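You operate a simulated robot arm through the tools that you are given. There is no shell and no other tool. Be economical: measure what you need, move in short steps, check, and stop when the job is done.

You are at the controls of a simulated robot arm. One attempt, no reset.

TASK
Press the carboy tap button two times. Put the green sponge on the blue table top. Open the fourth right drawer from the top, take the orange-band carton from the inside from the top of the fourth right drawer and put it on the green mat, then shut the drawer. Turn the reader colour dial to GREEN. The order is free.

The check looks at the end state, three seconds after you hand in, the way a careful person would. Anything else that was tipped, shoved, dropped, spilled or broken makes it a failure.

THE ROBOT
A 6-joint arm with a two-finger parallel gripper on a trunk, on a base that drives. Base frame: it is fixed to the floor where the robot stands at the start and does not move with it; the origin is under the middle of the robot, x ahead of it, y to its left, z up; the surface under the hand at the start is at about z = 900. Units: mm, rad, N and s.
With the tool pointing down near the work surface it reaches from about 320 to 700 mm from the robot's upright axis, wherever it stands. Its first joint turns from -2.897 to 2.897 rad. Places, roughly: blue table top [-3300, -300, 900]; carboy tap button [600, 100, 1200]; fourth right drawer [-5100, 900, 300]; green mat (23x19 cm) [-4760, -2060, 800]; green sponge (5x9x4 cm) [400, 400, 900]; orange-band carton [-5000, 1000, 250]; reader colour dial [-5000, 700, 1200]. Payload 4.1 kg.
The TCP is the grasp point between the finger pads, 23 mm short of the fingertips. In the tool frame z runs along the fingers and y along their closing line. The gripper opens to 94 mm. The fingers are 38 mm wide and 10 mm thick; the gripper's body (54 by 96 mm) begins 39 mm behind the TCP.
Orientation is told as [roll, pitch, yaw] about the base's x, y, z axes, in that order, counted from this pose: with the fingers straight down and closing along the base's y, the tool's x points along the base's -x, its y along +y and its z along -z.

THE INTERFACE
- The arm moves only by the tool move_arm. Its argument "plan" is one flat list of numbers, 6 for each row, row after row: the shift along the tool's x, y, z in units of 20 mm (1.0 is 20 mm), then the turn, a rotation vector about the tool's x, y, z in units of 6 degrees (1.0 is 6 degrees). In form: [x, y, z, wx, wy, wz, x, y, z, wx, wy, wz, ...]. A call has 1 to 12 rows; each row shifts and turns the commanded pose from where the row before left it, along the tool's axes as they then stand. "fingers" is the finger opening in mm, from 0 to 94, set as the call begins (left out, the last holds). A call with a number of a shift or a turn outside -1 to 1 is refused whole. A row lasts 0.2 s, in which the tool goes at most 50 mm and 0.15 rad; a call with a longer step from one row to the next is refused whole, and so is a gripper value outside its range. A pose out of reach is approached as far as the arm can. The call stops where the force on the tool passes 40 N (or 10 N more than at its start, if that is more) or the arm is blocked; 0.2 s more then pass. Each finger travels about 45 mm/s and halts on what it meets, pressing with about 36 N; the grip force reading is that of the motor and also rises with nothing between the fingers. The clock runs only during rows and for 0.2 s after the last one: add rows that do not move to give the fingers time. It gives the time, the measured TCP pose, the force on the tool (base axes), the opening and the grip force at its end, in the units of the frame above (readings bear some noise), with the torque about the TCP (base axes, N m) and any sound that the robot's microphone picked up, and new pictures: "pictures" is both (left out), scene, wrist or none.
- Cameras (640 x 400 px; columns grow to the right, rows downward): "scene" is now at [19.5, 173.7, 1557.6]; the picture's right is [0.07, -1.00, 0.00], its down [-0.74, -0.05, -0.67] and it looks along [0.67, 0.05, -0.74] (base axes); focal length 296 px, centre (320, 200). "wrist" rides on the gripper at [86, 16, -75] in the tool frame; the picture's right is [-0.18, 0.98, 0.00], its down [-0.58, -0.11, -0.81] and it looks along [-0.79, -0.15, 0.59] (tool axes); focal length 243 px, centre (320, 200). There is no depth. A picture from a camera that has moved, and an enlarged one, comes with that camera's place and axes in the base frame and with its lens.
- slide_trunk(by): slides the trunk up (or, below 0, down) by that many mm; the arm and the scene camera ride with it, the base frame stays. It gives what a move gives, with no picture.
- drive_base(legs): drives the robot by 1 to 6 legs, each [ahead, turn to the left] in mm and rad, along the robot's own axes; the way and the turn of a leg run together, so that a leg with both is an arc; at most 1500 mm and 3.142 rad a leg. The arm and the cameras ride along, it lands a little off, and it stops where it bumps. It gives what a move gives, and a new picture of the scene camera.
- pan_tilt(pan, tilt): turns the head with the scene camera to pan (to the left, within 2.705 rad either way) and tilt (down, from -0.506 to 1.204), counted from straight ahead of the robot. It gives what a move gives, and a new picture of the scene camera.
- close_up(camera, box): a new picture of the part [left, top, right, bottom] of that camera's present view, enlarged. The clock stands still meanwhile.
- finish_job(): hands the job in; it is judged then, once.

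Work in short steps. Places have to be worked out from the pictures, the camera data and where the tool is seen: move nearer, look again, correct. Check each grasp and each placing, and mend what went wrong. You have 165 turns and 260 pictures in all, those below and enlarged ones among them. Open the gripper and draw the arm clear of the work before you hand the job in, unless the task says otherwise.

The tools are called after "Emit:" as name(argument=value, ...) on one line, values as JSON. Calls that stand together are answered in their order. move_arm: Moves the arm, as the interface text tells. Its arguments: {"type":"object","properties":{"plan":{"type":"array"},"fingers":{"type":"number"},"pictures":{"type":"string","enum":["both","scene","wrist","none"]}},"required":["plan"]} The other tools are called the same way: slide_trunk (by) slides the trunk up or down; drive_base (legs) drives the base; pan_tilt (pan, tilt) turns the head that bears the scene camera; close_up (camera, box) takes an enlarged picture of a part of a camera's view; finish_job () hands the job in.

At the start:

```text
time: 0.0
tool_pos: [387.7, 185.6, 1000.2]
orientation: [0.0, 0.0, 0.001]
force: [0.2, -0.3, -0.1]
wrist_torque: [0.0, 0.03, 0.0]
opening: 94.3
finger_force: 0.1
trunk travel left (down, up): [-525.0, 65.0]
robot x, y, heading: [-1.9, 0.1, -0.003]
head pan, tilt: [0.068, 0.834]
```

scene: 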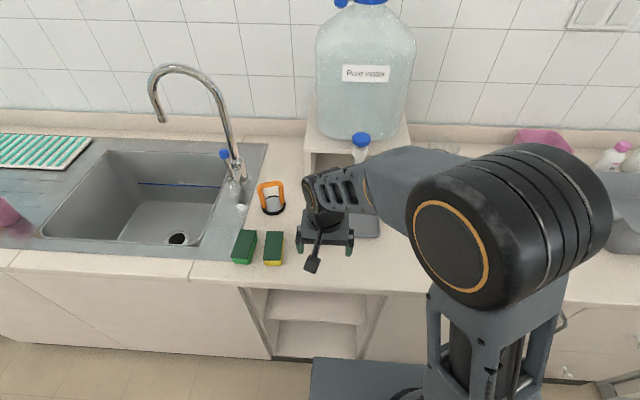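
wrist: 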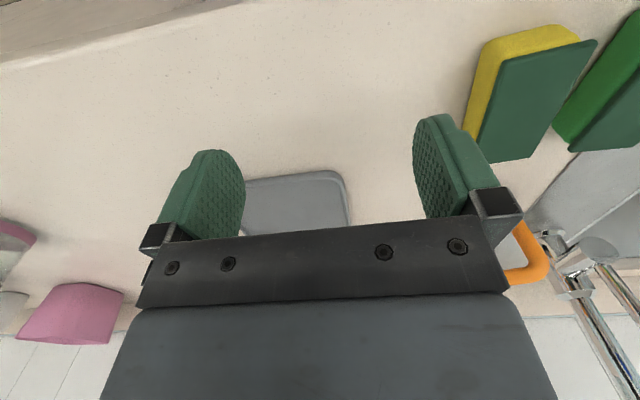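

The picture shows two sponges (one all green, one green and yellow) and the carboy with a blue tap. I'll enlarge both areas first.

Emit:
close_up(camera="scene", box=[220, 160, 380, 280])

Emit:
close_up(camera="scene", box=[300, 100, 420, 190])

```text
3.33 times, centred on (300, 220) of scene
camera zoom: at [19.5, 173.7, 1557.6], right [0.07, -1.0, 0.0], down [-0.74, -0.05, -0.67], along [0.67, 0.05, -0.74], focal length 985 px, centre (387, 133)
```

zoom: 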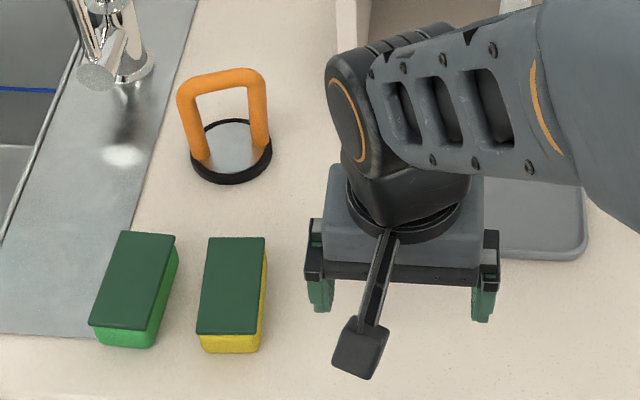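

```text
4.44 times, centred on (360, 145) of scene
camera zoom: at [19.5, 173.7, 1557.6], right [0.07, -1.0, 0.0], down [-0.74, -0.05, -0.67], along [0.67, 0.05, -0.74], focal length 1313 px, centre (142, 444)
```

zoom: 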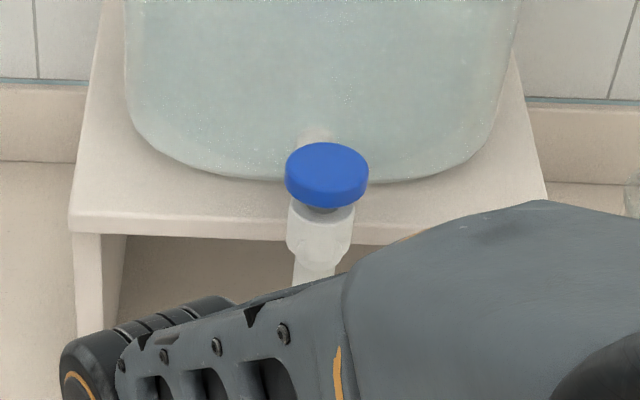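

The all-green sponge is at about (418, 395), long side along x. To find the button by a second view, I raise the arm 240 mm.

Emit:
move_arm(plan=[0, 0, -1, 0, 0, 0, 0, 0, -1, 0, 0, 0, 0, 0, -1, 0, 0, 0, 0, 0, -1, 0, 0, 0, 0, 0, -1, 0, 0, 0, 0, 0, -1, 0, 0, 0, 0, 0, -1, 0, 0, 0, 0, 0, -1, 0, 0, 0, 0, 0, -1, 0, 0, 0, 0, 0, -1, 0, 0, 0, 0, 0, -1, 0, 0, 0, 0, 0, -1, 0, 0, 0], fingers=0)

```text
time: 2.6
tool_pos: [388.0, 186.6, 1240.7]
orientation: [-0.001, 0.0, 0.0]
force: [0.2, -0.8, 0.3]
wrist_torque: [0.01, -0.03, -0.03]
opening: 0.0
finger_force: 35.8
trunk travel left (down, up): [-525.0, 65.0]
robot x, y, heading: [-0.7, -0.6, -0.003]
head pan, tilt: [0.068, 0.834]
camera scene: at [19.4, 173.6, 1557.6], right [0.07, -1.0, 0.0], down [-0.74, -0.05, -0.67], along [0.67, 0.05, -0.74], focal length 296 px, centre (320, 200)
camera wrist: at [302.1, 203.8, 1314.2], right [0.18, 0.98, 0.0], down [0.58, -0.11, 0.81], along [0.79, -0.15, -0.59], focal length 243 px, centre (320, 200)
```

scene: 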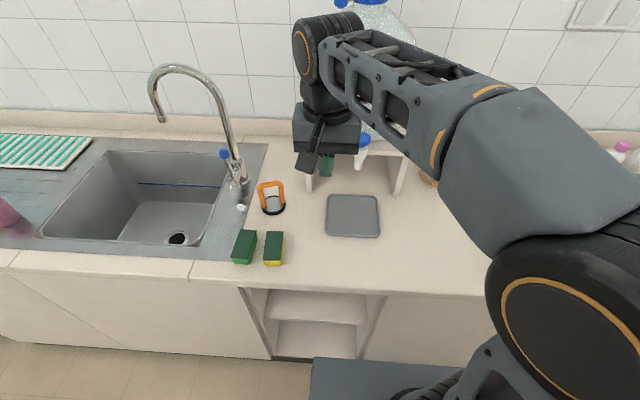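
wrist: 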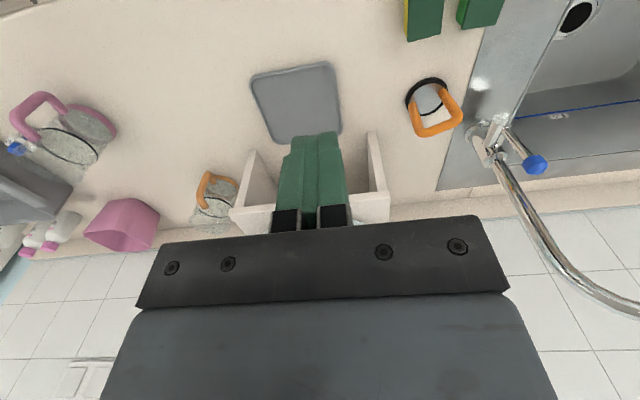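

The gripper hides the button in the wrist view. I move left and up to see it past the fingers.

Emit:
move_arm(plan=[0, 1, -0.8, 0, 0, 0, 0, 1, -0.8, 0, 0, 0, 0, 1, -0.8, 0, 0, 0, 0, 1, -0.8, 0, 0, 0, 0, 1, -0.8, 0, 0, 0, 0, 1, -0.8, 0, 0, 0])

```text
time: 4.0
tool_pos: [389.9, 308.2, 1336.0]
orientation: [0.001, 0.002, 0.001]
force: [0.1, -0.4, -0.1]
wrist_torque: [-0.01, -0.02, -0.01]
opening: 0.0
finger_force: 35.6
trunk travel left (down, up): [-525.0, 65.0]
robot x, y, heading: [-1.5, -1.2, -0.001]
head pan, tilt: [0.068, 0.834]
camera scene: at [19.7, 174.2, 1557.5], right [0.07, -1.0, 0.0], down [-0.74, -0.05, -0.67], along [0.67, 0.05, -0.74], focal length 296 px, centre (320, 200)
camera wrist: at [303.9, 325.1, 1409.6], right [0.18, 0.98, 0.0], down [0.58, -0.11, 0.81], along [0.79, -0.15, -0.59], focal length 243 px, centre (320, 200)
```

scene: 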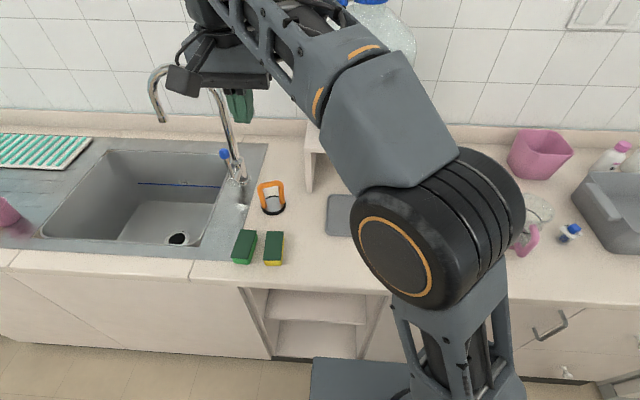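
wrist: 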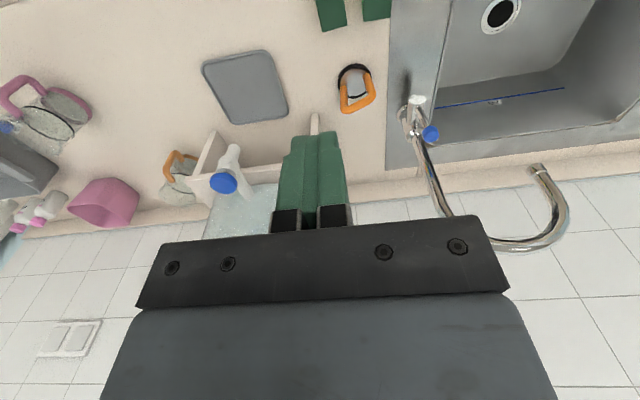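

The two rays cross near (561, 122, 1167). I enlarge the button to see which way it faces.

Emit:
close_up(camera="wrist", box=[183, 130, 279, 190])

```text
6.67 times, centred on (231, 160) of wrist
camera zoom: at [303.9, 325.1, 1409.6], right [0.18, 0.98, 0.0], down [0.58, -0.11, 0.81], along [0.79, -0.15, -0.59], focal length 1618 px, centre (913, 467)
```

zoom: 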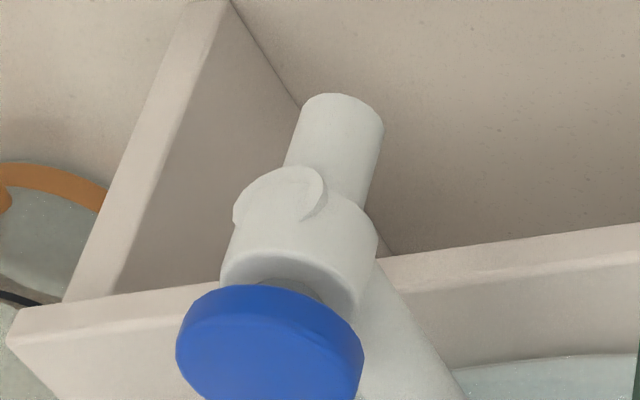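

The button is pushed straight down. I move the closed fingers to y = 122 at safe x.

Emit:
move_arm(plan=[0, -0.93, 0.5, 0, 0, 0, 0, -0.93, 0.5, 0, 0, 0, 0, -0.93, 0.5, 0, 0, 0, 0, -0.93, 0.5, 0, 0, 0, 0, -0.93, 0.5, 0, 0, 0, 0, -0.93, 0.5, 0, 0, 0, 0, -0.93, 0.5, 0, 0, 0, 0, -0.93, 0.5, 0, 0, 0, 0, -0.93, 0.5, 0, 0, 0, 0, -0.93, 0.5, 0, 0, 0], pictures="none")

Emit:
move_arm(plan=[0, 0, 0, 0, -1, 0, 0, 0, 0, 0, -1, 0, 0, 0, 0, 0, -1, 0, 0, 0, 0, 0, -1, 0, 0, 0, 0, 0, -1, 0, -0.866, 0, 0.5, 0, 0, 0, -0.866, 0, 0.5, 0, 0, 0, -0.866, 0, 0.5, 0, 0, 0, -0.866, 0, 0.5, 0, 0, 0])

```text
time: 6.2
tool_pos: [386.6, 120.8, 1235.9]
orientation: [-0.001, 0.0, 0.001]
force: [0.0, -0.8, 0.1]
wrist_torque: [-0.03, 0.02, 0.01]
opening: 0.2
finger_force: 35.6
trunk travel left (down, up): [-525.0, 65.0]
robot x, y, heading: [-2.5, -0.2, -0.001]
head pan, tilt: [0.068, 0.834]
```

```text
time: 8.2
tool_pos: [468.2, 120.0, 1235.0]
orientation: [0.0, -0.524, -0.002]
force: [-0.1, -0.1, -0.2]
wrist_torque: [-0.01, -0.01, 0.02]
opening: 0.0
finger_force: 36.1
trunk travel left (down, up): [-525.0, 65.0]
robot x, y, heading: [1.2, 2.3, -0.001]
head pan, tilt: [0.068, 0.834]
camera scene: at [19.9, 173.8, 1557.5], right [0.07, -1.0, 0.0], down [-0.74, -0.05, -0.67], along [0.67, 0.05, -0.74], focal length 296 px, centre (320, 200)
camera wrist: at [358.1, 137.6, 1256.8], right [0.16, 0.98, 0.09], down [0.1, -0.11, 0.99], along [0.98, -0.15, -0.12], focal length 243 px, centre (320, 200)
```

scene: 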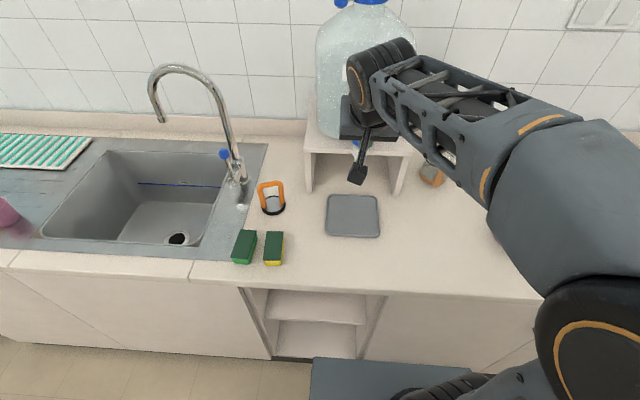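
wrist: 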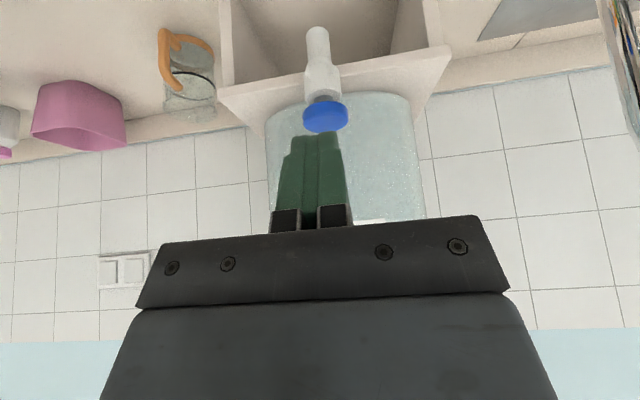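

The button is dead ahead, with its top near z = 1165. I go forward 76 mm and down 28 mm to hover above it.

Emit:
move_arm(plan=[-0.823, 0, 0.475, 0, 0, 0, -0.823, 0, 0.475, 0, 0, 0, -0.823, 0, 0.475, 0, 0, 0, -0.823, 0, 0.475, 0, 0, 0, 0.25, 0, 0.433, 0, 0, 0, 0.25, 0, 0.433, 0, 0, 0, 0.2, 0, 0.346, 0, 0, 0], pictures="wrist")

```text
time: 9.8
tool_pos: [545.2, 120.0, 1208.6]
orientation: [-0.001, -0.524, 0.0]
force: [0.3, -0.1, 0.5]
wrist_torque: [-0.04, -0.01, 0.0]
opening: 0.0
finger_force: 36.0
trunk travel left (down, up): [-525.0, 65.0]
robot x, y, heading: [-0.1, 0.5, -0.001]
head pan, tilt: [0.068, 0.834]
camera wrist: at [432.9, 137.6, 1228.4], right [0.16, 0.98, 0.09], down [0.1, -0.11, 0.99], along [0.98, -0.15, -0.12], focal length 243 px, centre (320, 200)
```

wrist: 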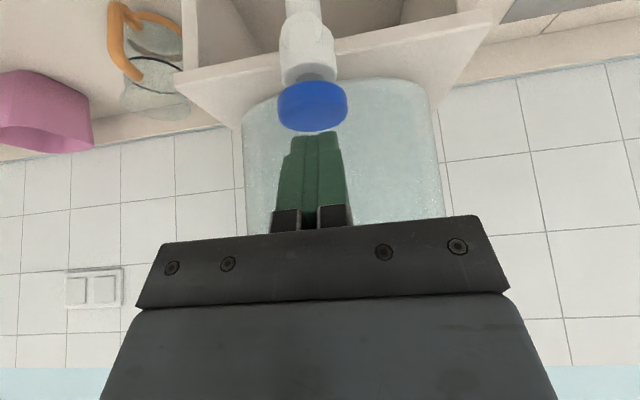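

The tips hover just above the button. I shift 10 mm forward, since the tilted tip's lower corner trails behind, then feel downwards.

Emit:
move_arm(plan=[-0.433, 0, 0.25, 0, 0, 0, 0.1, 0, 0.173, 0, 0, 0, 0.1, 0, 0.173, 0, 0, 0, 0.1, 0, 0.173, 0, 0, 0], pictures="wrist")

```text
time: 10.8
tool_pos: [553.2, 121.7, 1196.4]
orientation: [0.001, -0.524, -0.002]
force: [-0.8, -0.1, 0.4]
wrist_torque: [0.01, 0.0, -0.02]
opening: 0.0
finger_force: 36.0
trunk travel left (down, up): [-525.0, 65.0]
robot x, y, heading: [-0.8, -0.9, 0.0]
head pan, tilt: [0.068, 0.834]
camera wrist: at [442.4, 137.9, 1216.8], right [0.16, 0.98, 0.09], down [0.1, -0.11, 0.99], along [0.98, -0.15, -0.12], focal length 243 px, centre (320, 200)
```

wrist: 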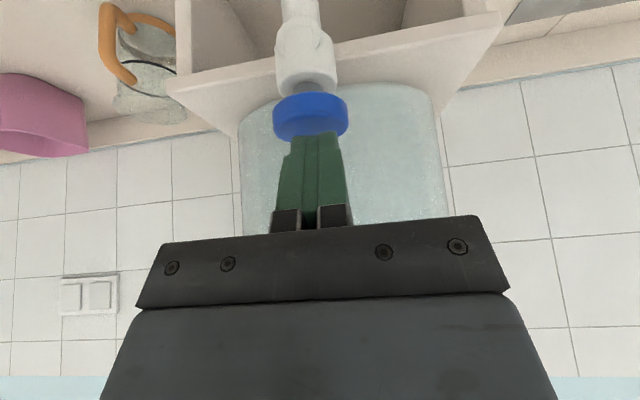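

Still not touching but close. I press down in 2 mm steps until the force or a click shows.

Emit:
move_arm(plan=[0.05, 0, 0.0866, 0, 0, 0, 0.05, 0, 0.0866, 0, 0, 0, 0.05, 0, 0.0866, 0, 0, 0, 0.05, 0, 0.0866, 0, 0, 0, 0.05, 0, 0.0866, 0, 0, 0], pictures="wrist")

```text
time: 12.0
tool_pos: [553.2, 120.8, 1187.2]
orientation: [0.0, -0.526, -0.001]
force: [-0.9, 0.7, 5.2]
wrist_torque: [0.06, 0.04, 0.0]
opening: 0.0
finger_force: 35.9
trunk travel left (down, up): [-525.0, 65.0]
robot x, y, heading: [0.3, -2.3, -0.001]
head pan, tilt: [0.068, 0.834]
heard: click
camera wrist: at [442.0, 137.9, 1207.9], right [0.16, 0.98, 0.09], down [0.1, -0.11, 0.99], along [0.98, -0.15, -0.12], focal length 243 px, centre (320, 200)
```

wrist: 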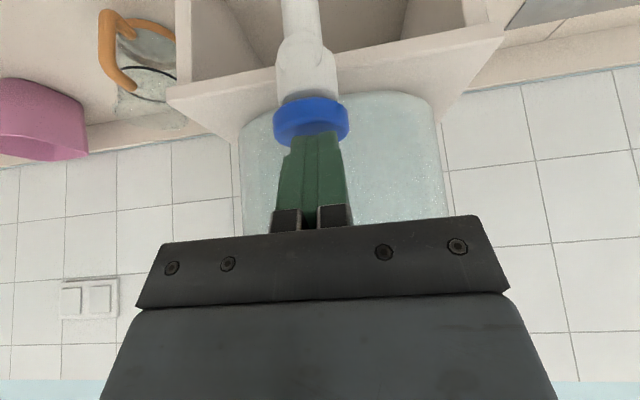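

Heard one click at 5 N, so that is the first press. I back up 14 mm to release.

Emit:
move_arm(plan=[-0.175, 0, -0.303, 0, 0, 0, -0.175, 0, -0.303, 0, 0, 0, 0, 0, 0, 0, 0, 0], pictures="wrist")

```text
time: 12.8
tool_pos: [552.7, 121.6, 1201.0]
orientation: [-0.001, -0.525, 0.001]
force: [-0.4, 0.1, -0.4]
wrist_torque: [0.0, 0.02, -0.03]
opening: 0.1
finger_force: 36.1
trunk travel left (down, up): [-525.0, 65.0]
robot x, y, heading: [-0.5, -3.1, -0.002]
head pan, tilt: [0.068, 0.834]
camera wrist: at [441.5, 138.5, 1221.2], right [0.16, 0.98, 0.09], down [0.1, -0.11, 0.99], along [0.98, -0.15, -0.12], focal length 243 px, centre (320, 200)
```

wrist: 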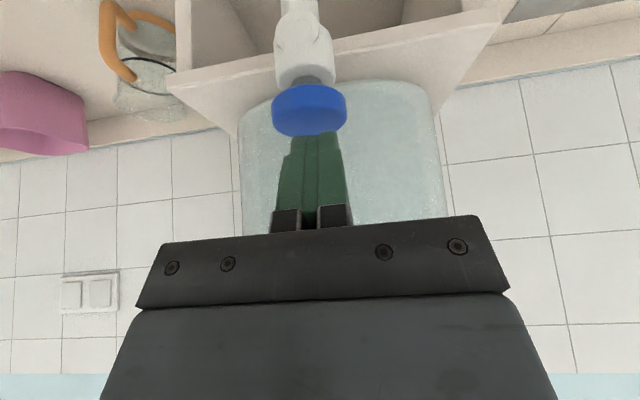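

Released with the button back up. Now the second press.

Emit:
move_arm(plan=[0.1, 0, 0.173, 0, 0, 0, 0.075, 0, 0.13, 0, 0, 0, 0.05, 0, 0.0866, 0, 0, 0, 0.05, 0, 0.0866, 0, 0, 0, 0.05, 0, 0.0866, 0, 0, 0, 0.025, 0, 0.0433, 0, 0, 0], pictures="wrist")

```text
time: 14.2
tool_pos: [553.0, 121.3, 1187.6]
orientation: [-0.001, -0.524, 0.0]
force: [-1.0, -0.1, 4.0]
wrist_torque: [0.01, 0.04, -0.04]
opening: 0.4
finger_force: 35.9
trunk travel left (down, up): [-525.0, 65.0]
robot x, y, heading: [2.0, -0.1, -0.0]
head pan, tilt: [0.068, 0.834]
heard: click
camera wrist: at [441.5, 137.7, 1207.7], right [0.16, 0.98, 0.09], down [0.1, -0.11, 0.99], along [0.98, -0.15, -0.12], focal length 243 px, centre (320, 200)
```

wrist: 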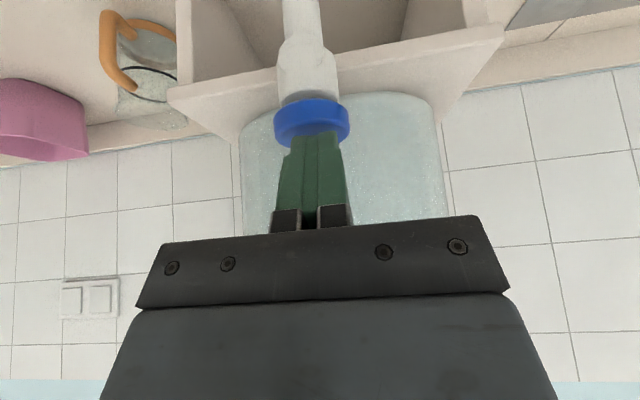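

Second click heard. I rise 40 mm, draw back 100 mm and straighten the tool.

Emit:
move_arm(plan=[-0.5, 0, -0.866, 0, 0, 0, -0.5, 0, -0.866, 0, 0, 0, 0.866, 0, -0.5, 0, 0, 0, 0.866, 0, -0.5, 0, 0, 0, 0.866, 0, -0.5, 0, 0, 0, 0.866, 0, -0.5, 0, 0, 0, 0.866, 0, -0.5, 0, 0, 0, 0, 0, 0, 0, 1, 0, 0, 0, 0, 0, 1, 0, 0, 0, 0, 0, 1, 0, 0, 0, 0, 0, 1, 0, 0, 0, 0, 0, 1, 0], pictures="none")

```text
time: 16.8
tool_pos: [455.4, 121.0, 1224.5]
orientation: [0.0, 0.0, 0.001]
force: [0.0, 0.1, 0.8]
wrist_torque: [0.0, 0.0, -0.05]
opening: 0.0
finger_force: 35.9
trunk travel left (down, up): [-525.0, 65.0]
robot x, y, heading: [-2.5, 1.1, 0.002]
head pan, tilt: [0.068, 0.834]
```

Now to the green sponge: I move over it and open the fingers to 72 mm.

Emit:
move_arm(plan=[0.155, 1, 0.3, 0, 0, 0, 0.155, 1, 0.3, 0, 0, 0, 0.155, 1, 0.3, 0, 0, 0, 0.155, 1, 0.3, 0, 0, 0, 0.155, 1, 0.3, 0, 0, 0, 0.155, 1, 0.3, 0, 0, 0, 0.155, 1, 0.3, 0, 0, 0, 0.155, 1, 0.3, 0, 0, 0, 0.155, 1, 0.3, 0, 0, 0, 0.155, 1, 0.3, 0, 0, 0, 0.155, 1, 0.3, 0, 0, 0, 0.155, 1, 0.3, 0, 0, 0], pictures="none", fingers=72)

Emit:
move_arm(plan=[0, 1, 0.8, 0, 0, 0, 0, 0.7, 1, 0, 0, 0, 0, 0, 1, 0, 0, 0, 0, 0, 1, 0, 0, 0])

```text
time: 19.4
tool_pos: [415.9, 361.5, 1153.2]
orientation: [0.001, 0.001, 0.0]
force: [0.1, 0.1, -0.2]
wrist_torque: [0.02, 0.01, -0.03]
opening: 71.9
finger_force: 0.0
trunk travel left (down, up): [-525.0, 65.0]
robot x, y, heading: [-1.3, -1.6, -0.002]
head pan, tilt: [0.068, 0.834]
```

```text
time: 20.4
tool_pos: [417.1, 395.7, 1076.7]
orientation: [0.0, 0.0, -0.001]
force: [-0.2, -0.2, 0.3]
wrist_torque: [0.0, 0.03, 0.03]
opening: 72.0
finger_force: 0.1
trunk travel left (down, up): [-525.0, 65.0]
robot x, y, heading: [-1.9, 0.9, -0.0]
head pan, tilt: [0.068, 0.834]
camera scene: at [19.6, 173.9, 1557.6], right [0.07, -1.0, 0.0], down [-0.74, -0.05, -0.67], along [0.67, 0.05, -0.74], focal length 296 px, centre (320, 200)
camera wrist: at [331.7, 412.3, 1151.5], right [0.18, 0.98, 0.0], down [0.58, -0.11, 0.81], along [0.79, -0.15, -0.59], focal length 243 px, centre (320, 200)
```

scene: 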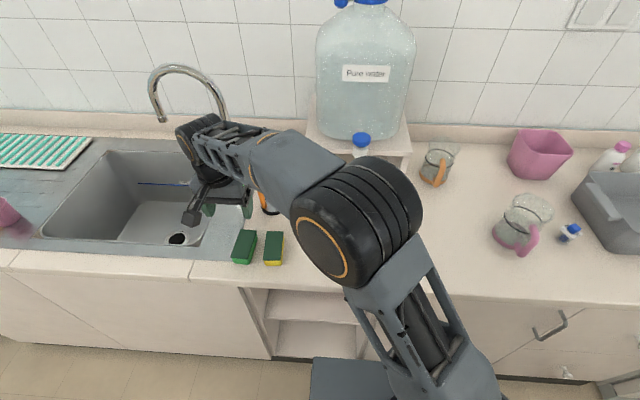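
wrist: 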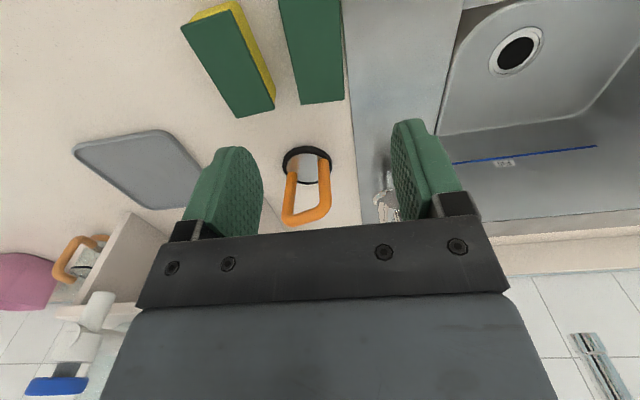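

Sponge centre is about (418, 392), with a slight yaw of -4°, and the neighbour's face at y ≈ 337. I narrow to 64 mm, turn, and descend.

Emit:
move_arm(plan=[0, -0.1, 0.93, 0, 0, 0.67, 0, 0, 0.93, 0, 0, 0, 0, 0, 0.93, 0, 0, 0, 0, 0, 0.93, 0, 0, 0, 0, 0, 0.93, 0, 0, 0, 0, 0, 0.8, 0, 0, 0], fingers=64)

```text
time: 21.8
tool_pos: [417.1, 391.2, 968.7]
orientation: [0.0, -0.001, -0.068]
force: [-0.6, 0.4, 0.1]
wrist_torque: [0.01, -0.02, -0.01]
opening: 64.0
finger_force: 0.0
trunk travel left (down, up): [-525.0, 65.0]
robot x, y, heading: [2.2, 0.3, -0.002]
head pan, tilt: [0.068, 0.834]
camera scene: at [19.6, 173.8, 1557.6], right [0.07, -1.0, 0.0], down [-0.74, -0.05, -0.67], along [0.67, 0.05, -0.74], focal length 296 px, centre (320, 200)
camera wrist: at [332.0, 415.1, 1042.5], right [0.25, 0.97, 0.0], down [0.57, -0.15, 0.81], along [0.78, -0.2, -0.59], focal length 243 px, centre (320, 200)
```

scene: 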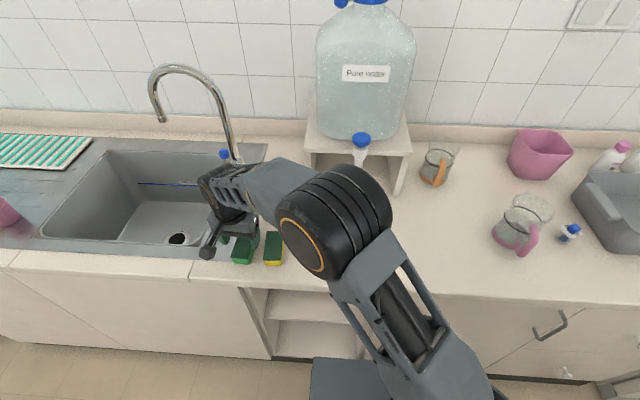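
wrist: 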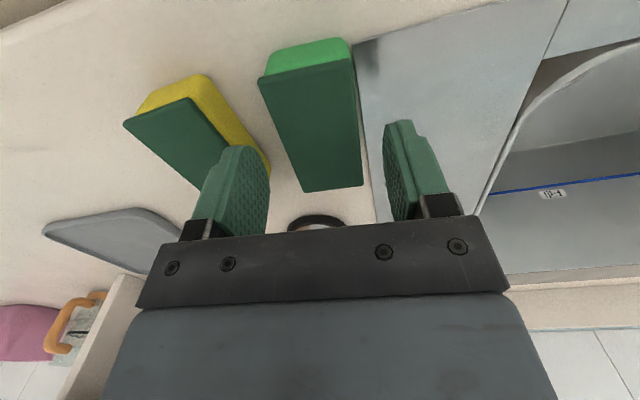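

The fingers straddle the sponge. I go down the last 40 mm and then close.

Emit:
move_arm(plan=[0, 0.05, 0.5, 0, 0, 0, 0, 0, 0.5, 0, 0, 0, 0, 0, 0.5, 0, 0, 0, 0, 0, 0.5, 0, 0, 0], pictures="wrist")

```text
time: 22.8
tool_pos: [416.1, 393.2, 927.8]
orientation: [0.001, -0.001, -0.069]
force: [0.3, -0.5, 1.2]
wrist_torque: [0.0, -0.02, -0.01]
opening: 63.9
finger_force: 0.1
trunk travel left (down, up): [-525.0, 65.0]
robot x, y, heading: [0.5, 0.0, -0.003]
head pan, tilt: [0.068, 0.834]
camera wrist: at [331.8, 416.1, 1002.7], right [0.25, 0.97, 0.0], down [0.57, -0.15, 0.81], along [0.78, -0.2, -0.59], focal length 243 px, centre (320, 200)
```

wrist: 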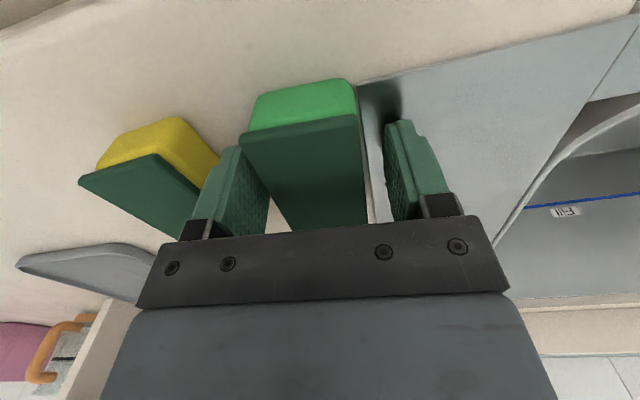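

Well straddled. I close and lift 80 mm.

Emit:
move_arm(plan=[0, 0, 0, 0, 0, 0, 0, 0, 0, 0, 0, 0, 0, 0, 0, 0, 0, 0, 0, 0, 0, 0, 0, 0, 0, 0, -0.5, 0, 0, 0, 0, 0, -1, 0, 0, 0, 0, 0, -1, 0, 0, 0, 0, 0, -1, 0, 0, 0, 0, 0, -1, 0, 0, 0, 0, 0, -1, 0, 0, 0], fingers=20)

```text
time: 25.0
tool_pos: [416.4, 393.5, 1039.2]
orientation: [0.0, 0.001, -0.069]
force: [0.4, -0.2, -0.4]
wrist_torque: [-0.03, -0.01, -0.01]
opening: 42.8
finger_force: 35.9
trunk travel left (down, up): [-525.0, 65.0]
robot x, y, heading: [-4.2, 0.5, -0.002]
head pan, tilt: [0.068, 0.834]
camera scene: at [19.4, 173.7, 1557.5], right [0.07, -1.0, 0.0], down [-0.74, -0.05, -0.67], along [0.67, 0.05, -0.74], focal length 296 px, centre (320, 200)
camera wrist: at [332.0, 416.6, 1113.1], right [0.25, 0.97, 0.0], down [0.57, -0.15, 0.81], along [0.78, -0.2, -0.59], focal length 243 px, centre (320, 200)
```

scene: 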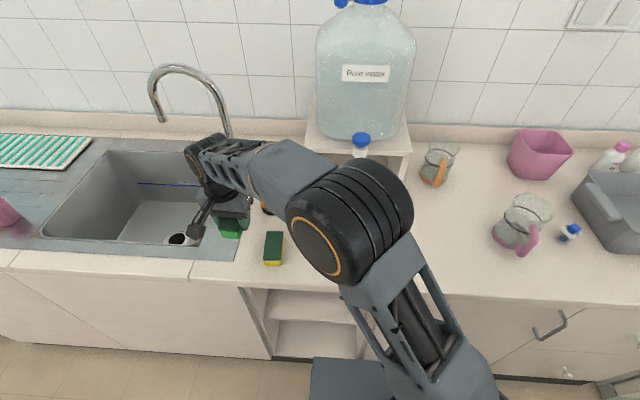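
wrist: 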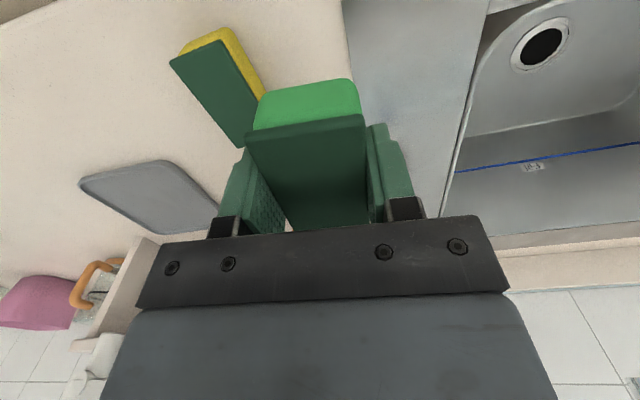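

The sponge is held. I look behind the robot before driving.

Emit:
pan_tilt(pan=2.6, tilt=0.35)

Emit:
pan_tilt(pan=-2.6, tilt=0.35)

```text
time: 27.3
tool_pos: [417.0, 393.7, 1038.9]
orientation: [0.0, -0.001, -0.071]
force: [0.4, -0.8, -0.2]
wrist_torque: [-0.02, 0.0, -0.03]
opening: 43.1
finger_force: 36.2
trunk travel left (down, up): [-525.0, 65.0]
robot x, y, heading: [-2.3, 2.3, -0.001]
head pan, tilt: [2.601, 0.351]
camera scene: at [-139.1, 216.3, 1599.9], right [0.52, 0.86, 0.0], down [0.29, -0.18, -0.94], along [-0.8, 0.48, -0.34], focal length 296 px, centre (320, 200)
```

scene: 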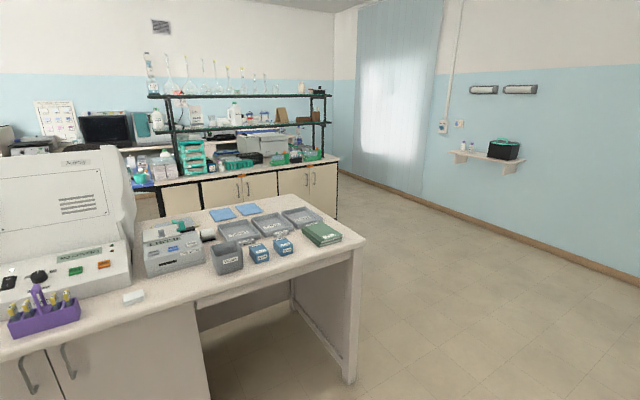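

```text
time: 31.4
tool_pos: [416.8, 394.0, 1037.8]
orientation: [0.0, 0.0, -0.07]
force: [0.4, -0.2, 0.7]
wrist_torque: [-0.04, 0.02, -0.01]
opening: 42.8
finger_force: 36.1
trunk travel left (down, up): [-525.0, 65.0]
robot x, y, heading: [4.1, 2.0, -0.003]
head pan, tilt: [-2.601, 0.351]
camera scene: at [-139.1, 120.4, 1600.0], right [-0.52, 0.86, 0.0], down [0.29, 0.18, -0.94], along [-0.8, -0.48, -0.34], focal length 296 px, centre (320, 200)
```

scene: 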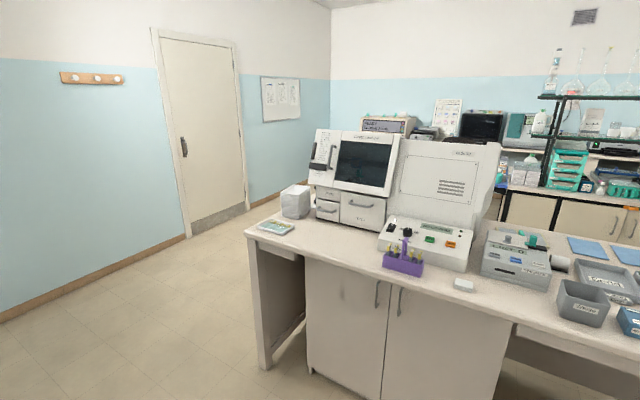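

The island spans x ≈ -2090…-1160, y ≈ -960…1065. I'll go around its right end (door side). I back off 400 mm first, with the sponge held.

Emit:
drive_base(legs=[[-400, 0]])

Emit:
move_arm(plan=[0.2, -1, -0.4, 0, 0, 0, 0.2, -1, -0.4, 0, 0, 0, 0.2, -1, -0.4, 0, 0, 0, 0.2, -1, -0.4, 0, 0, 0, 0.2, -1, -0.4, 0, 0, 0, 0.2, -1, -0.4, 0, 0, 0, 0.2, -1, -0.4, 0, 0, 0, 0.2, -1, -0.4, 0, 0, 0, 0.2, -1, -0.4, 0, 0, 0, 0.2, -1, -0.4, 0, 0, 0, 0.2, -1, -0.4, 0, 0, 0, 0.2, -1, -0.4, 0, 0, 0], pictures="wrist")

```text
time: 33.9
tool_pos: [13.5, 390.2, 1039.7]
orientation: [-0.001, -0.001, -0.074]
force: [0.1, 0.6, 0.0]
wrist_torque: [0.02, -0.02, -0.01]
opening: 42.7
finger_force: 35.8
trunk travel left (down, up): [-525.0, 65.0]
robot x, y, heading: [-403.2, 3.1, -0.004]
head pan, tilt: [-2.601, 0.351]
camera scene: at [-543.3, 122.2, 1599.9], right [-0.51, 0.86, 0.0], down [0.3, 0.18, -0.94], along [-0.81, -0.48, -0.34], focal length 296 px, centre (320, 200)
```

scene: 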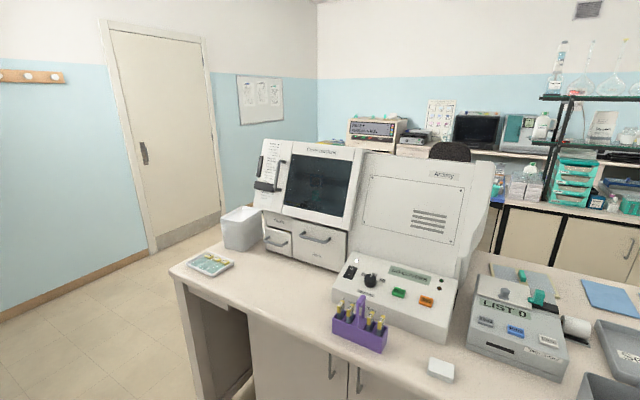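

```text
time: 36.5
tool_pos: [-51.5, 155.8, 1133.6]
orientation: [0.0, -0.001, -0.075]
force: [0.3, 0.2, -0.5]
wrist_torque: [0.03, 0.04, -0.02]
opening: 42.6
finger_force: 36.2
trunk travel left (down, up): [-525.0, 65.0]
robot x, y, heading: [-408.4, 5.9, -0.007]
head pan, tilt: [-2.601, 0.351]
camera wrist: at [-135.7, 179.3, 1208.7], right [0.26, 0.97, 0.0], down [0.57, -0.15, 0.81], along [0.78, -0.21, -0.59], focal length 243 px, centre (320, 200)
```

wrist: 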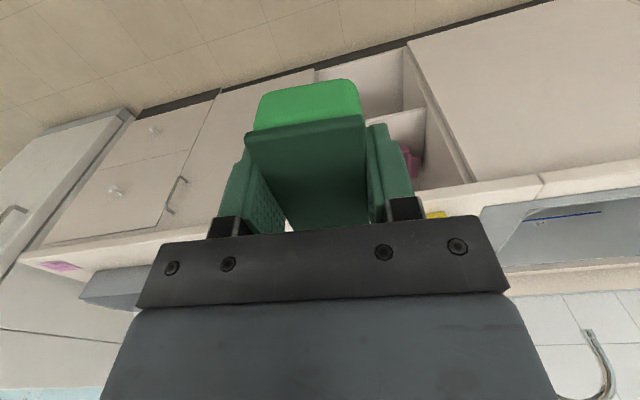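

Holding firm. I face the head forward, turn right and drive along the kitchen front to y ≈ -1850.

Emit:
drive_base(legs=[[0, -1.571]])

Emit:
pan_tilt(pan=-0.1, tilt=0.45)

```text
time: 40.8
tool_pos: [-258.8, -357.0, 1135.3]
orientation: [-0.002, 0.001, -1.676]
force: [0.7, 0.6, 0.4]
wrist_torque: [0.01, -0.02, 0.03]
opening: 42.6
finger_force: 35.9
trunk travel left (down, up): [-525.0, 65.0]
robot x, y, heading: [-403.8, 1.0, -1.606]
head pan, tilt: [-2.601, 0.351]
camera scene: at [-280.5, 138.4, 1600.0], right [0.87, 0.48, 0.0], down [0.17, -0.3, -0.94], along [-0.46, 0.82, -0.34], focal length 296 px, centre (320, 200)
```

scene: 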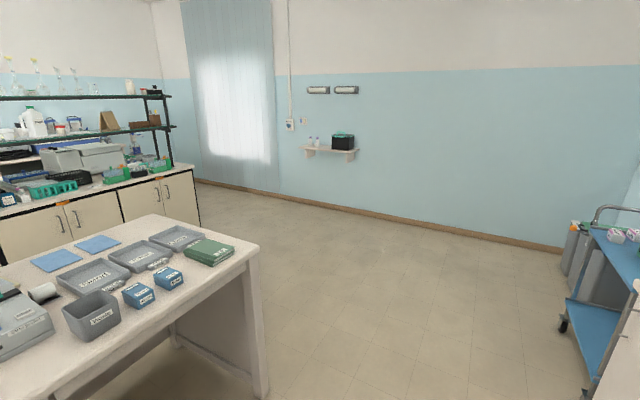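

```text
time: 43.0
tool_pos: [-259.3, -356.4, 1134.3]
orientation: [0.001, 0.001, -1.673]
force: [0.3, 0.5, -0.8]
wrist_torque: [-0.01, 0.02, -0.01]
opening: 42.6
finger_force: 35.7
trunk travel left (down, up): [-525.0, 65.0]
robot x, y, heading: [-406.3, -0.8, -1.602]
head pan, tilt: [-0.099, 0.45]
camera scene: at [-247.6, -34.1, 1590.8], right [-0.99, 0.13, 0.0], down [0.06, 0.43, -0.9], along [-0.12, -0.89, -0.44], focal length 296 px, centre (320, 200)
```

scene: 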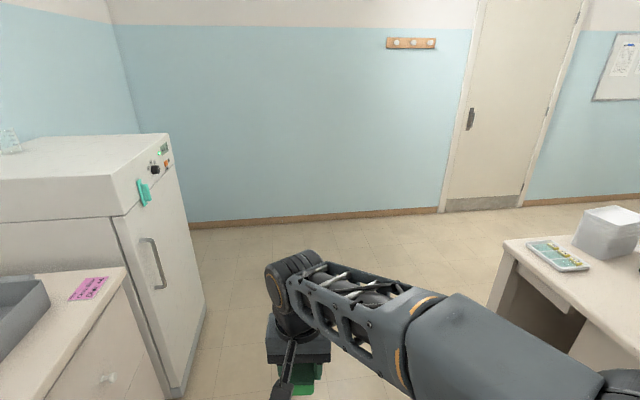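

Path is clear. I drive 1800 mm ahead and then turn to face -x.

Emit:
drive_base(legs=[[0, 0.03], [1500, 0], [300, 0], [0, -1.571]])

```text
time: 56.3
tool_pos: [-785.1, -1929.6, 1134.9]
orientation: [0.0, 0.0, 3.038]
force: [0.5, -0.3, -1.2]
wrist_torque: [0.02, 0.02, 0.0]
opening: 42.6
finger_force: 35.9
trunk travel left (down, up): [-525.0, 65.0]
robot x, y, heading: [-426.2, -1783.2, 3.11]
head pan, tilt: [-0.099, 0.45]
camera scene: at [-463.2, -1938.2, 1590.8], right [0.13, 0.99, 0.0], down [0.43, -0.06, -0.9], along [-0.89, 0.12, -0.44], focal length 296 px, centre (320, 200)
```

scene: 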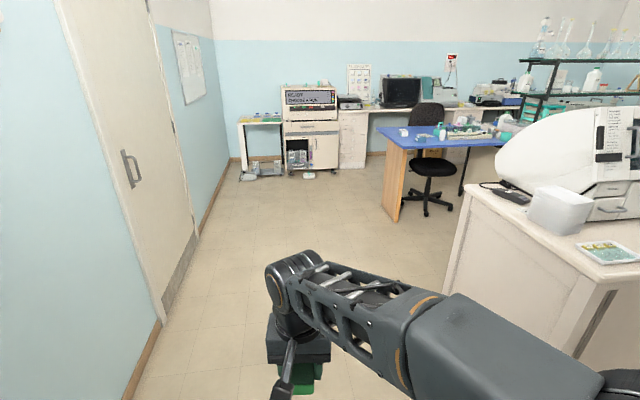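

The blue table's near end is at about y = -900, x -2765…-3530. I drive along to about (-2950, -1600).

Emit:
drive_base(legs=[[0, -0.03], [1500, 0], [950, 0]])

Emit:
pan_tilt(pan=-0.9, tilt=0.6)

```text
time: 68.6
tool_pos: [-3219.2, -1790.3, 1136.3]
orientation: [0.001, 0.001, 3.034]
force: [-0.6, -0.1, 0.6]
wrist_torque: [-0.01, 0.03, -0.03]
opening: 42.9
finger_force: 35.5
trunk travel left (down, up): [-525.0, 65.0]
robot x, y, heading: [-2859.3, -1646.8, 3.104]
head pan, tilt: [-0.099, 0.45]
camera scene: at [-2898.0, -1800.7, 1590.8], right [0.14, 0.99, 0.0], down [0.43, -0.06, -0.9], along [-0.89, 0.12, -0.44], focal length 296 px, centre (320, 200)
```

scene: 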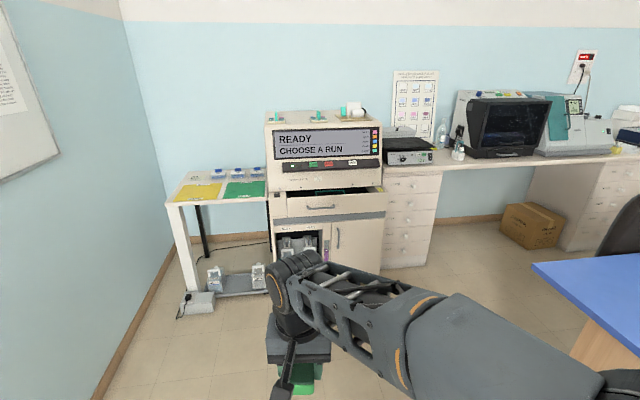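

```text
time: 69.7
tool_pos: [-3219.1, -1791.1, 1134.9]
orientation: [-0.001, 0.001, 3.034]
force: [0.1, -0.4, -0.8]
wrist_torque: [-0.03, 0.02, -0.02]
opening: 42.6
finger_force: 36.6
trunk travel left (down, up): [-525.0, 65.0]
robot x, y, heading: [-2861.8, -1649.2, 3.107]
head pan, tilt: [-0.901, 0.6]
camera scene: at [-2859.1, -1742.0, 1577.2], right [0.81, 0.59, 0.0], down [0.33, -0.46, -0.83], along [-0.49, 0.66, -0.56], focal length 296 px, centre (320, 200)
```

scene: 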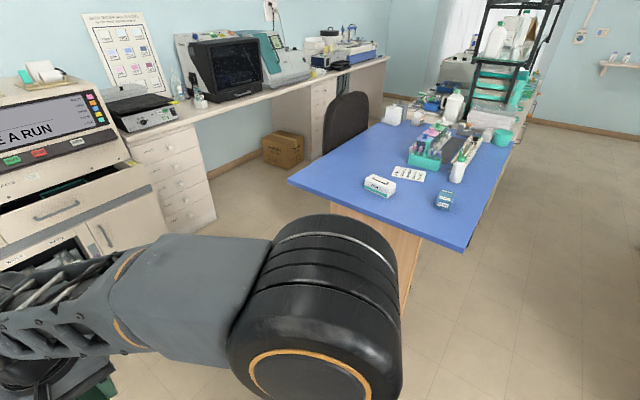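

Table edge is at y ≈ -900, and the spot around (-3450, -790), left of the white box, is free. I drive to about (-3300, -1370) facing the table.

Emit:
drive_base(legs=[[440, 0], [0, -1.536], [270, 0]])

Emit:
pan_tilt(pan=0.0, tilt=0.75)

```text
time: 77.5
tool_pos: [-3451.5, -1008.0, 1135.0]
orientation: [0.001, 0.0, 1.504]
force: [-0.3, -0.8, -0.3]
wrist_torque: [0.01, 0.02, 0.0]
opening: 42.6
finger_force: 35.8
trunk travel left (down, up): [-525.0, 65.0]
robot x, y, heading: [-3297.0, -1363.7, 1.574]
head pan, tilt: [-0.901, 0.6]
camera scene: at [-3390.1, -1364.7, 1577.2], right [0.62, -0.78, 0.0], down [-0.44, -0.35, -0.82], along [0.64, 0.51, -0.57], focal length 296 px, centre (320, 200)
```

scene: 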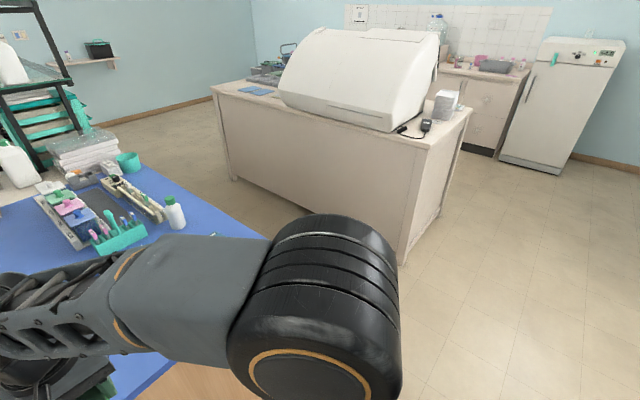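

```text
time: 78.7
tool_pos: [-3452.0, -1010.7, 1135.0]
orientation: [-0.002, 0.0, 1.504]
force: [-0.6, 0.2, -0.1]
wrist_torque: [0.0, 0.0, 0.01]
opening: 42.8
finger_force: 35.7
trunk travel left (down, up): [-525.0, 65.0]
robot x, y, heading: [-3294.0, -1360.6, 1.575]
head pan, tilt: [0.0, 0.75]
camera scene: at [-3459.4, -1337.5, 1564.3], right [1.0, 0.0, 0.0], down [0.0, -0.68, -0.73], along [0.0, 0.73, -0.68], focal length 296 px, centre (320, 200)
```

scene: 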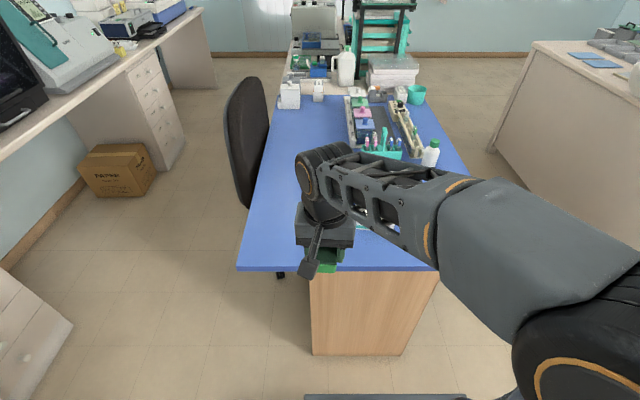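

The gripper hangs before the table's left half. I move 210 mm forward and 100 mm down, then check with the wrist camera.

Emit:
move_arm(plan=[-0.95, 0, 0, 0, 0, 0, -0.95, 0, 0, 0, 0, 0, -0.95, 0, 0, 0, 0, 0, -0.95, 0, 0, 0, 0, 0, -0.95, 0, 0, 0, 0, 0, -0.95, 0, 0, 0, 0, 0, -0.95, 0, 0.5, 0, 0, 0, -0.95, 0, 1, 0, 0, 0, -0.95, 0, 1, 0, 0, 0, -0.95, 0, 1, 0, 0, 0, -0.95, 0, 1, 0, 0, 0, 0, 0, 1, 0, 0, 0])

```text
time: 81.3
tool_pos: [-3438.0, -801.0, 1024.7]
orientation: [0.0, 0.002, 1.506]
force: [0.0, -0.5, -0.2]
wrist_torque: [-0.01, 0.01, 0.01]
opening: 42.7
finger_force: 35.9
trunk travel left (down, up): [-525.0, 65.0]
robot x, y, heading: [-3291.6, -1359.5, 1.577]
head pan, tilt: [0.0, 0.75]
camera scene: at [-3459.5, -1337.3, 1564.4], right [1.0, 0.0, 0.0], down [0.0, -0.68, -0.73], along [0.0, 0.73, -0.68], focal length 296 px, centre (320, 200)
camera wrist: at [-3458.6, -884.9, 1098.6], right [-0.97, 0.25, 0.0], down [0.15, 0.57, 0.81], along [0.2, 0.78, -0.59], focal length 243 px, centre (320, 200)
```

scene: 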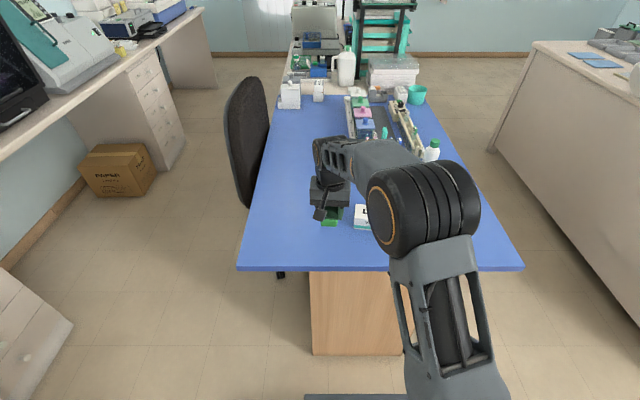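
wrist: 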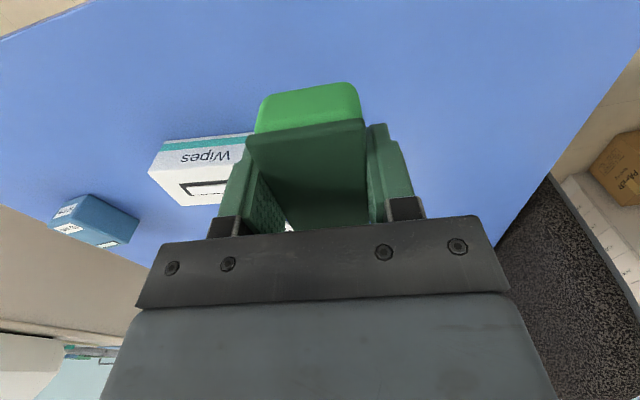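

The wipes box is about 60 mm to the right. I shift 40 mm further left and descend 80 mm.

Emit:
move_arm(plan=[0, 1, 0, 0, 0, 0, 0, 1, 0, 0, 0, 0, 0, 0, 1, 0, 0, 0, 0, 0, 1, 0, 0, 0, 0, 0, 1, 0, 0, 0, 0, 0, 0.7, 0, 0, 0])

```text
time: 82.7
tool_pos: [-3478.2, -799.0, 951.0]
orientation: [0.001, -0.001, 1.505]
force: [-1.1, 0.1, 0.2]
wrist_torque: [-0.01, 0.0, 0.01]
opening: 42.6
finger_force: 36.3
trunk travel left (down, up): [-525.0, 65.0]
robot x, y, heading: [-3293.2, -1360.0, 1.576]
head pan, tilt: [0.0, 0.75]
camera scene: at [-3459.5, -1337.3, 1564.3], right [1.0, 0.0, 0.0], down [0.0, -0.68, -0.73], along [0.0, 0.73, -0.68], focal length 296 px, centre (320, 200)
camera wrist: at [-3499.3, -882.6, 1024.8], right [-0.97, 0.25, 0.0], down [0.15, 0.57, 0.81], along [0.2, 0.78, -0.59], focal length 243 px, centre (320, 200)
```

scene: 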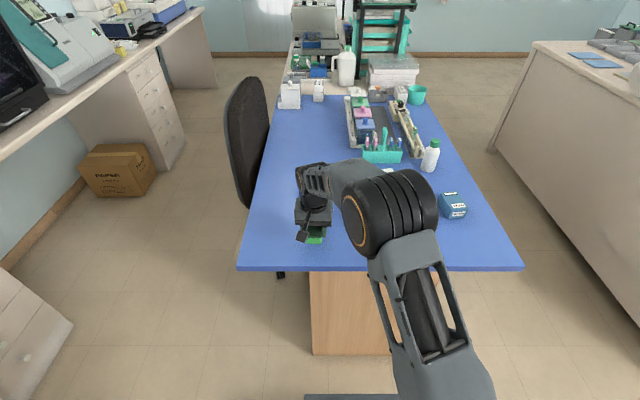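
wrist: 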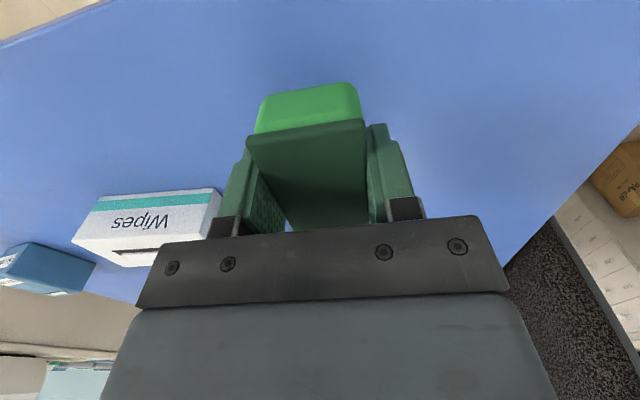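

Clear around. I go down in 3 mm steps to feel the table.

Emit:
move_arm(plan=[0, 0, 0.25, 0, 0, 0, 0, 0, 0.25, 0, 0, 0, 0, 0, 0.25, 0, 0, 0, 0, 0, 0.15, 0, 0, 0, 0, 0, 0.15, 0, 0, 0, 0, 0, 0.15, 0, 0, 0], pictures="wrist")

```text
time: 84.1
tool_pos: [-3478.1, -799.5, 926.8]
orientation: [0.0, 0.0, 1.506]
force: [-0.6, -0.6, -0.4]
wrist_torque: [0.02, 0.03, -0.01]
opening: 42.9
finger_force: 35.2
trunk travel left (down, up): [-525.0, 65.0]
robot x, y, heading: [-3294.0, -1362.8, 1.574]
head pan, tilt: [0.0, 0.75]
camera wrist: at [-3498.7, -883.5, 1000.7], right [-0.97, 0.25, 0.0], down [0.15, 0.57, 0.81], along [0.2, 0.78, -0.59], focal length 243 px, centre (320, 200)
```

wrist: 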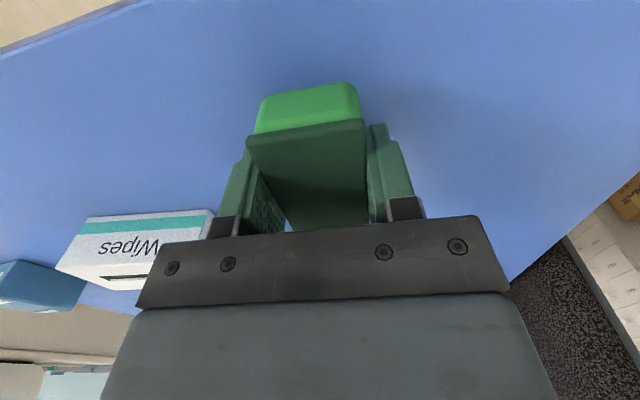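

No contact yet. I continue down with small steps.

Emit:
move_arm(plan=[0, 0, 0.15, 0, 0, 0, 0, 0, 0.15, 0, 0, 0, 0, 0, 0.15, 0, 0, 0, 0, 0, 0.1, 0, 0, 0], pictures="none")

```text
time: 85.1
tool_pos: [-3477.3, -798.3, 915.9]
orientation: [0.0, -0.001, 1.506]
force: [-1.0, 0.1, 0.3]
wrist_torque: [0.0, 0.03, -0.04]
opening: 42.8
finger_force: 35.9
trunk travel left (down, up): [-525.0, 65.0]
robot x, y, heading: [-3294.8, -1363.7, 1.572]
head pan, tilt: [0.0, 0.75]
```

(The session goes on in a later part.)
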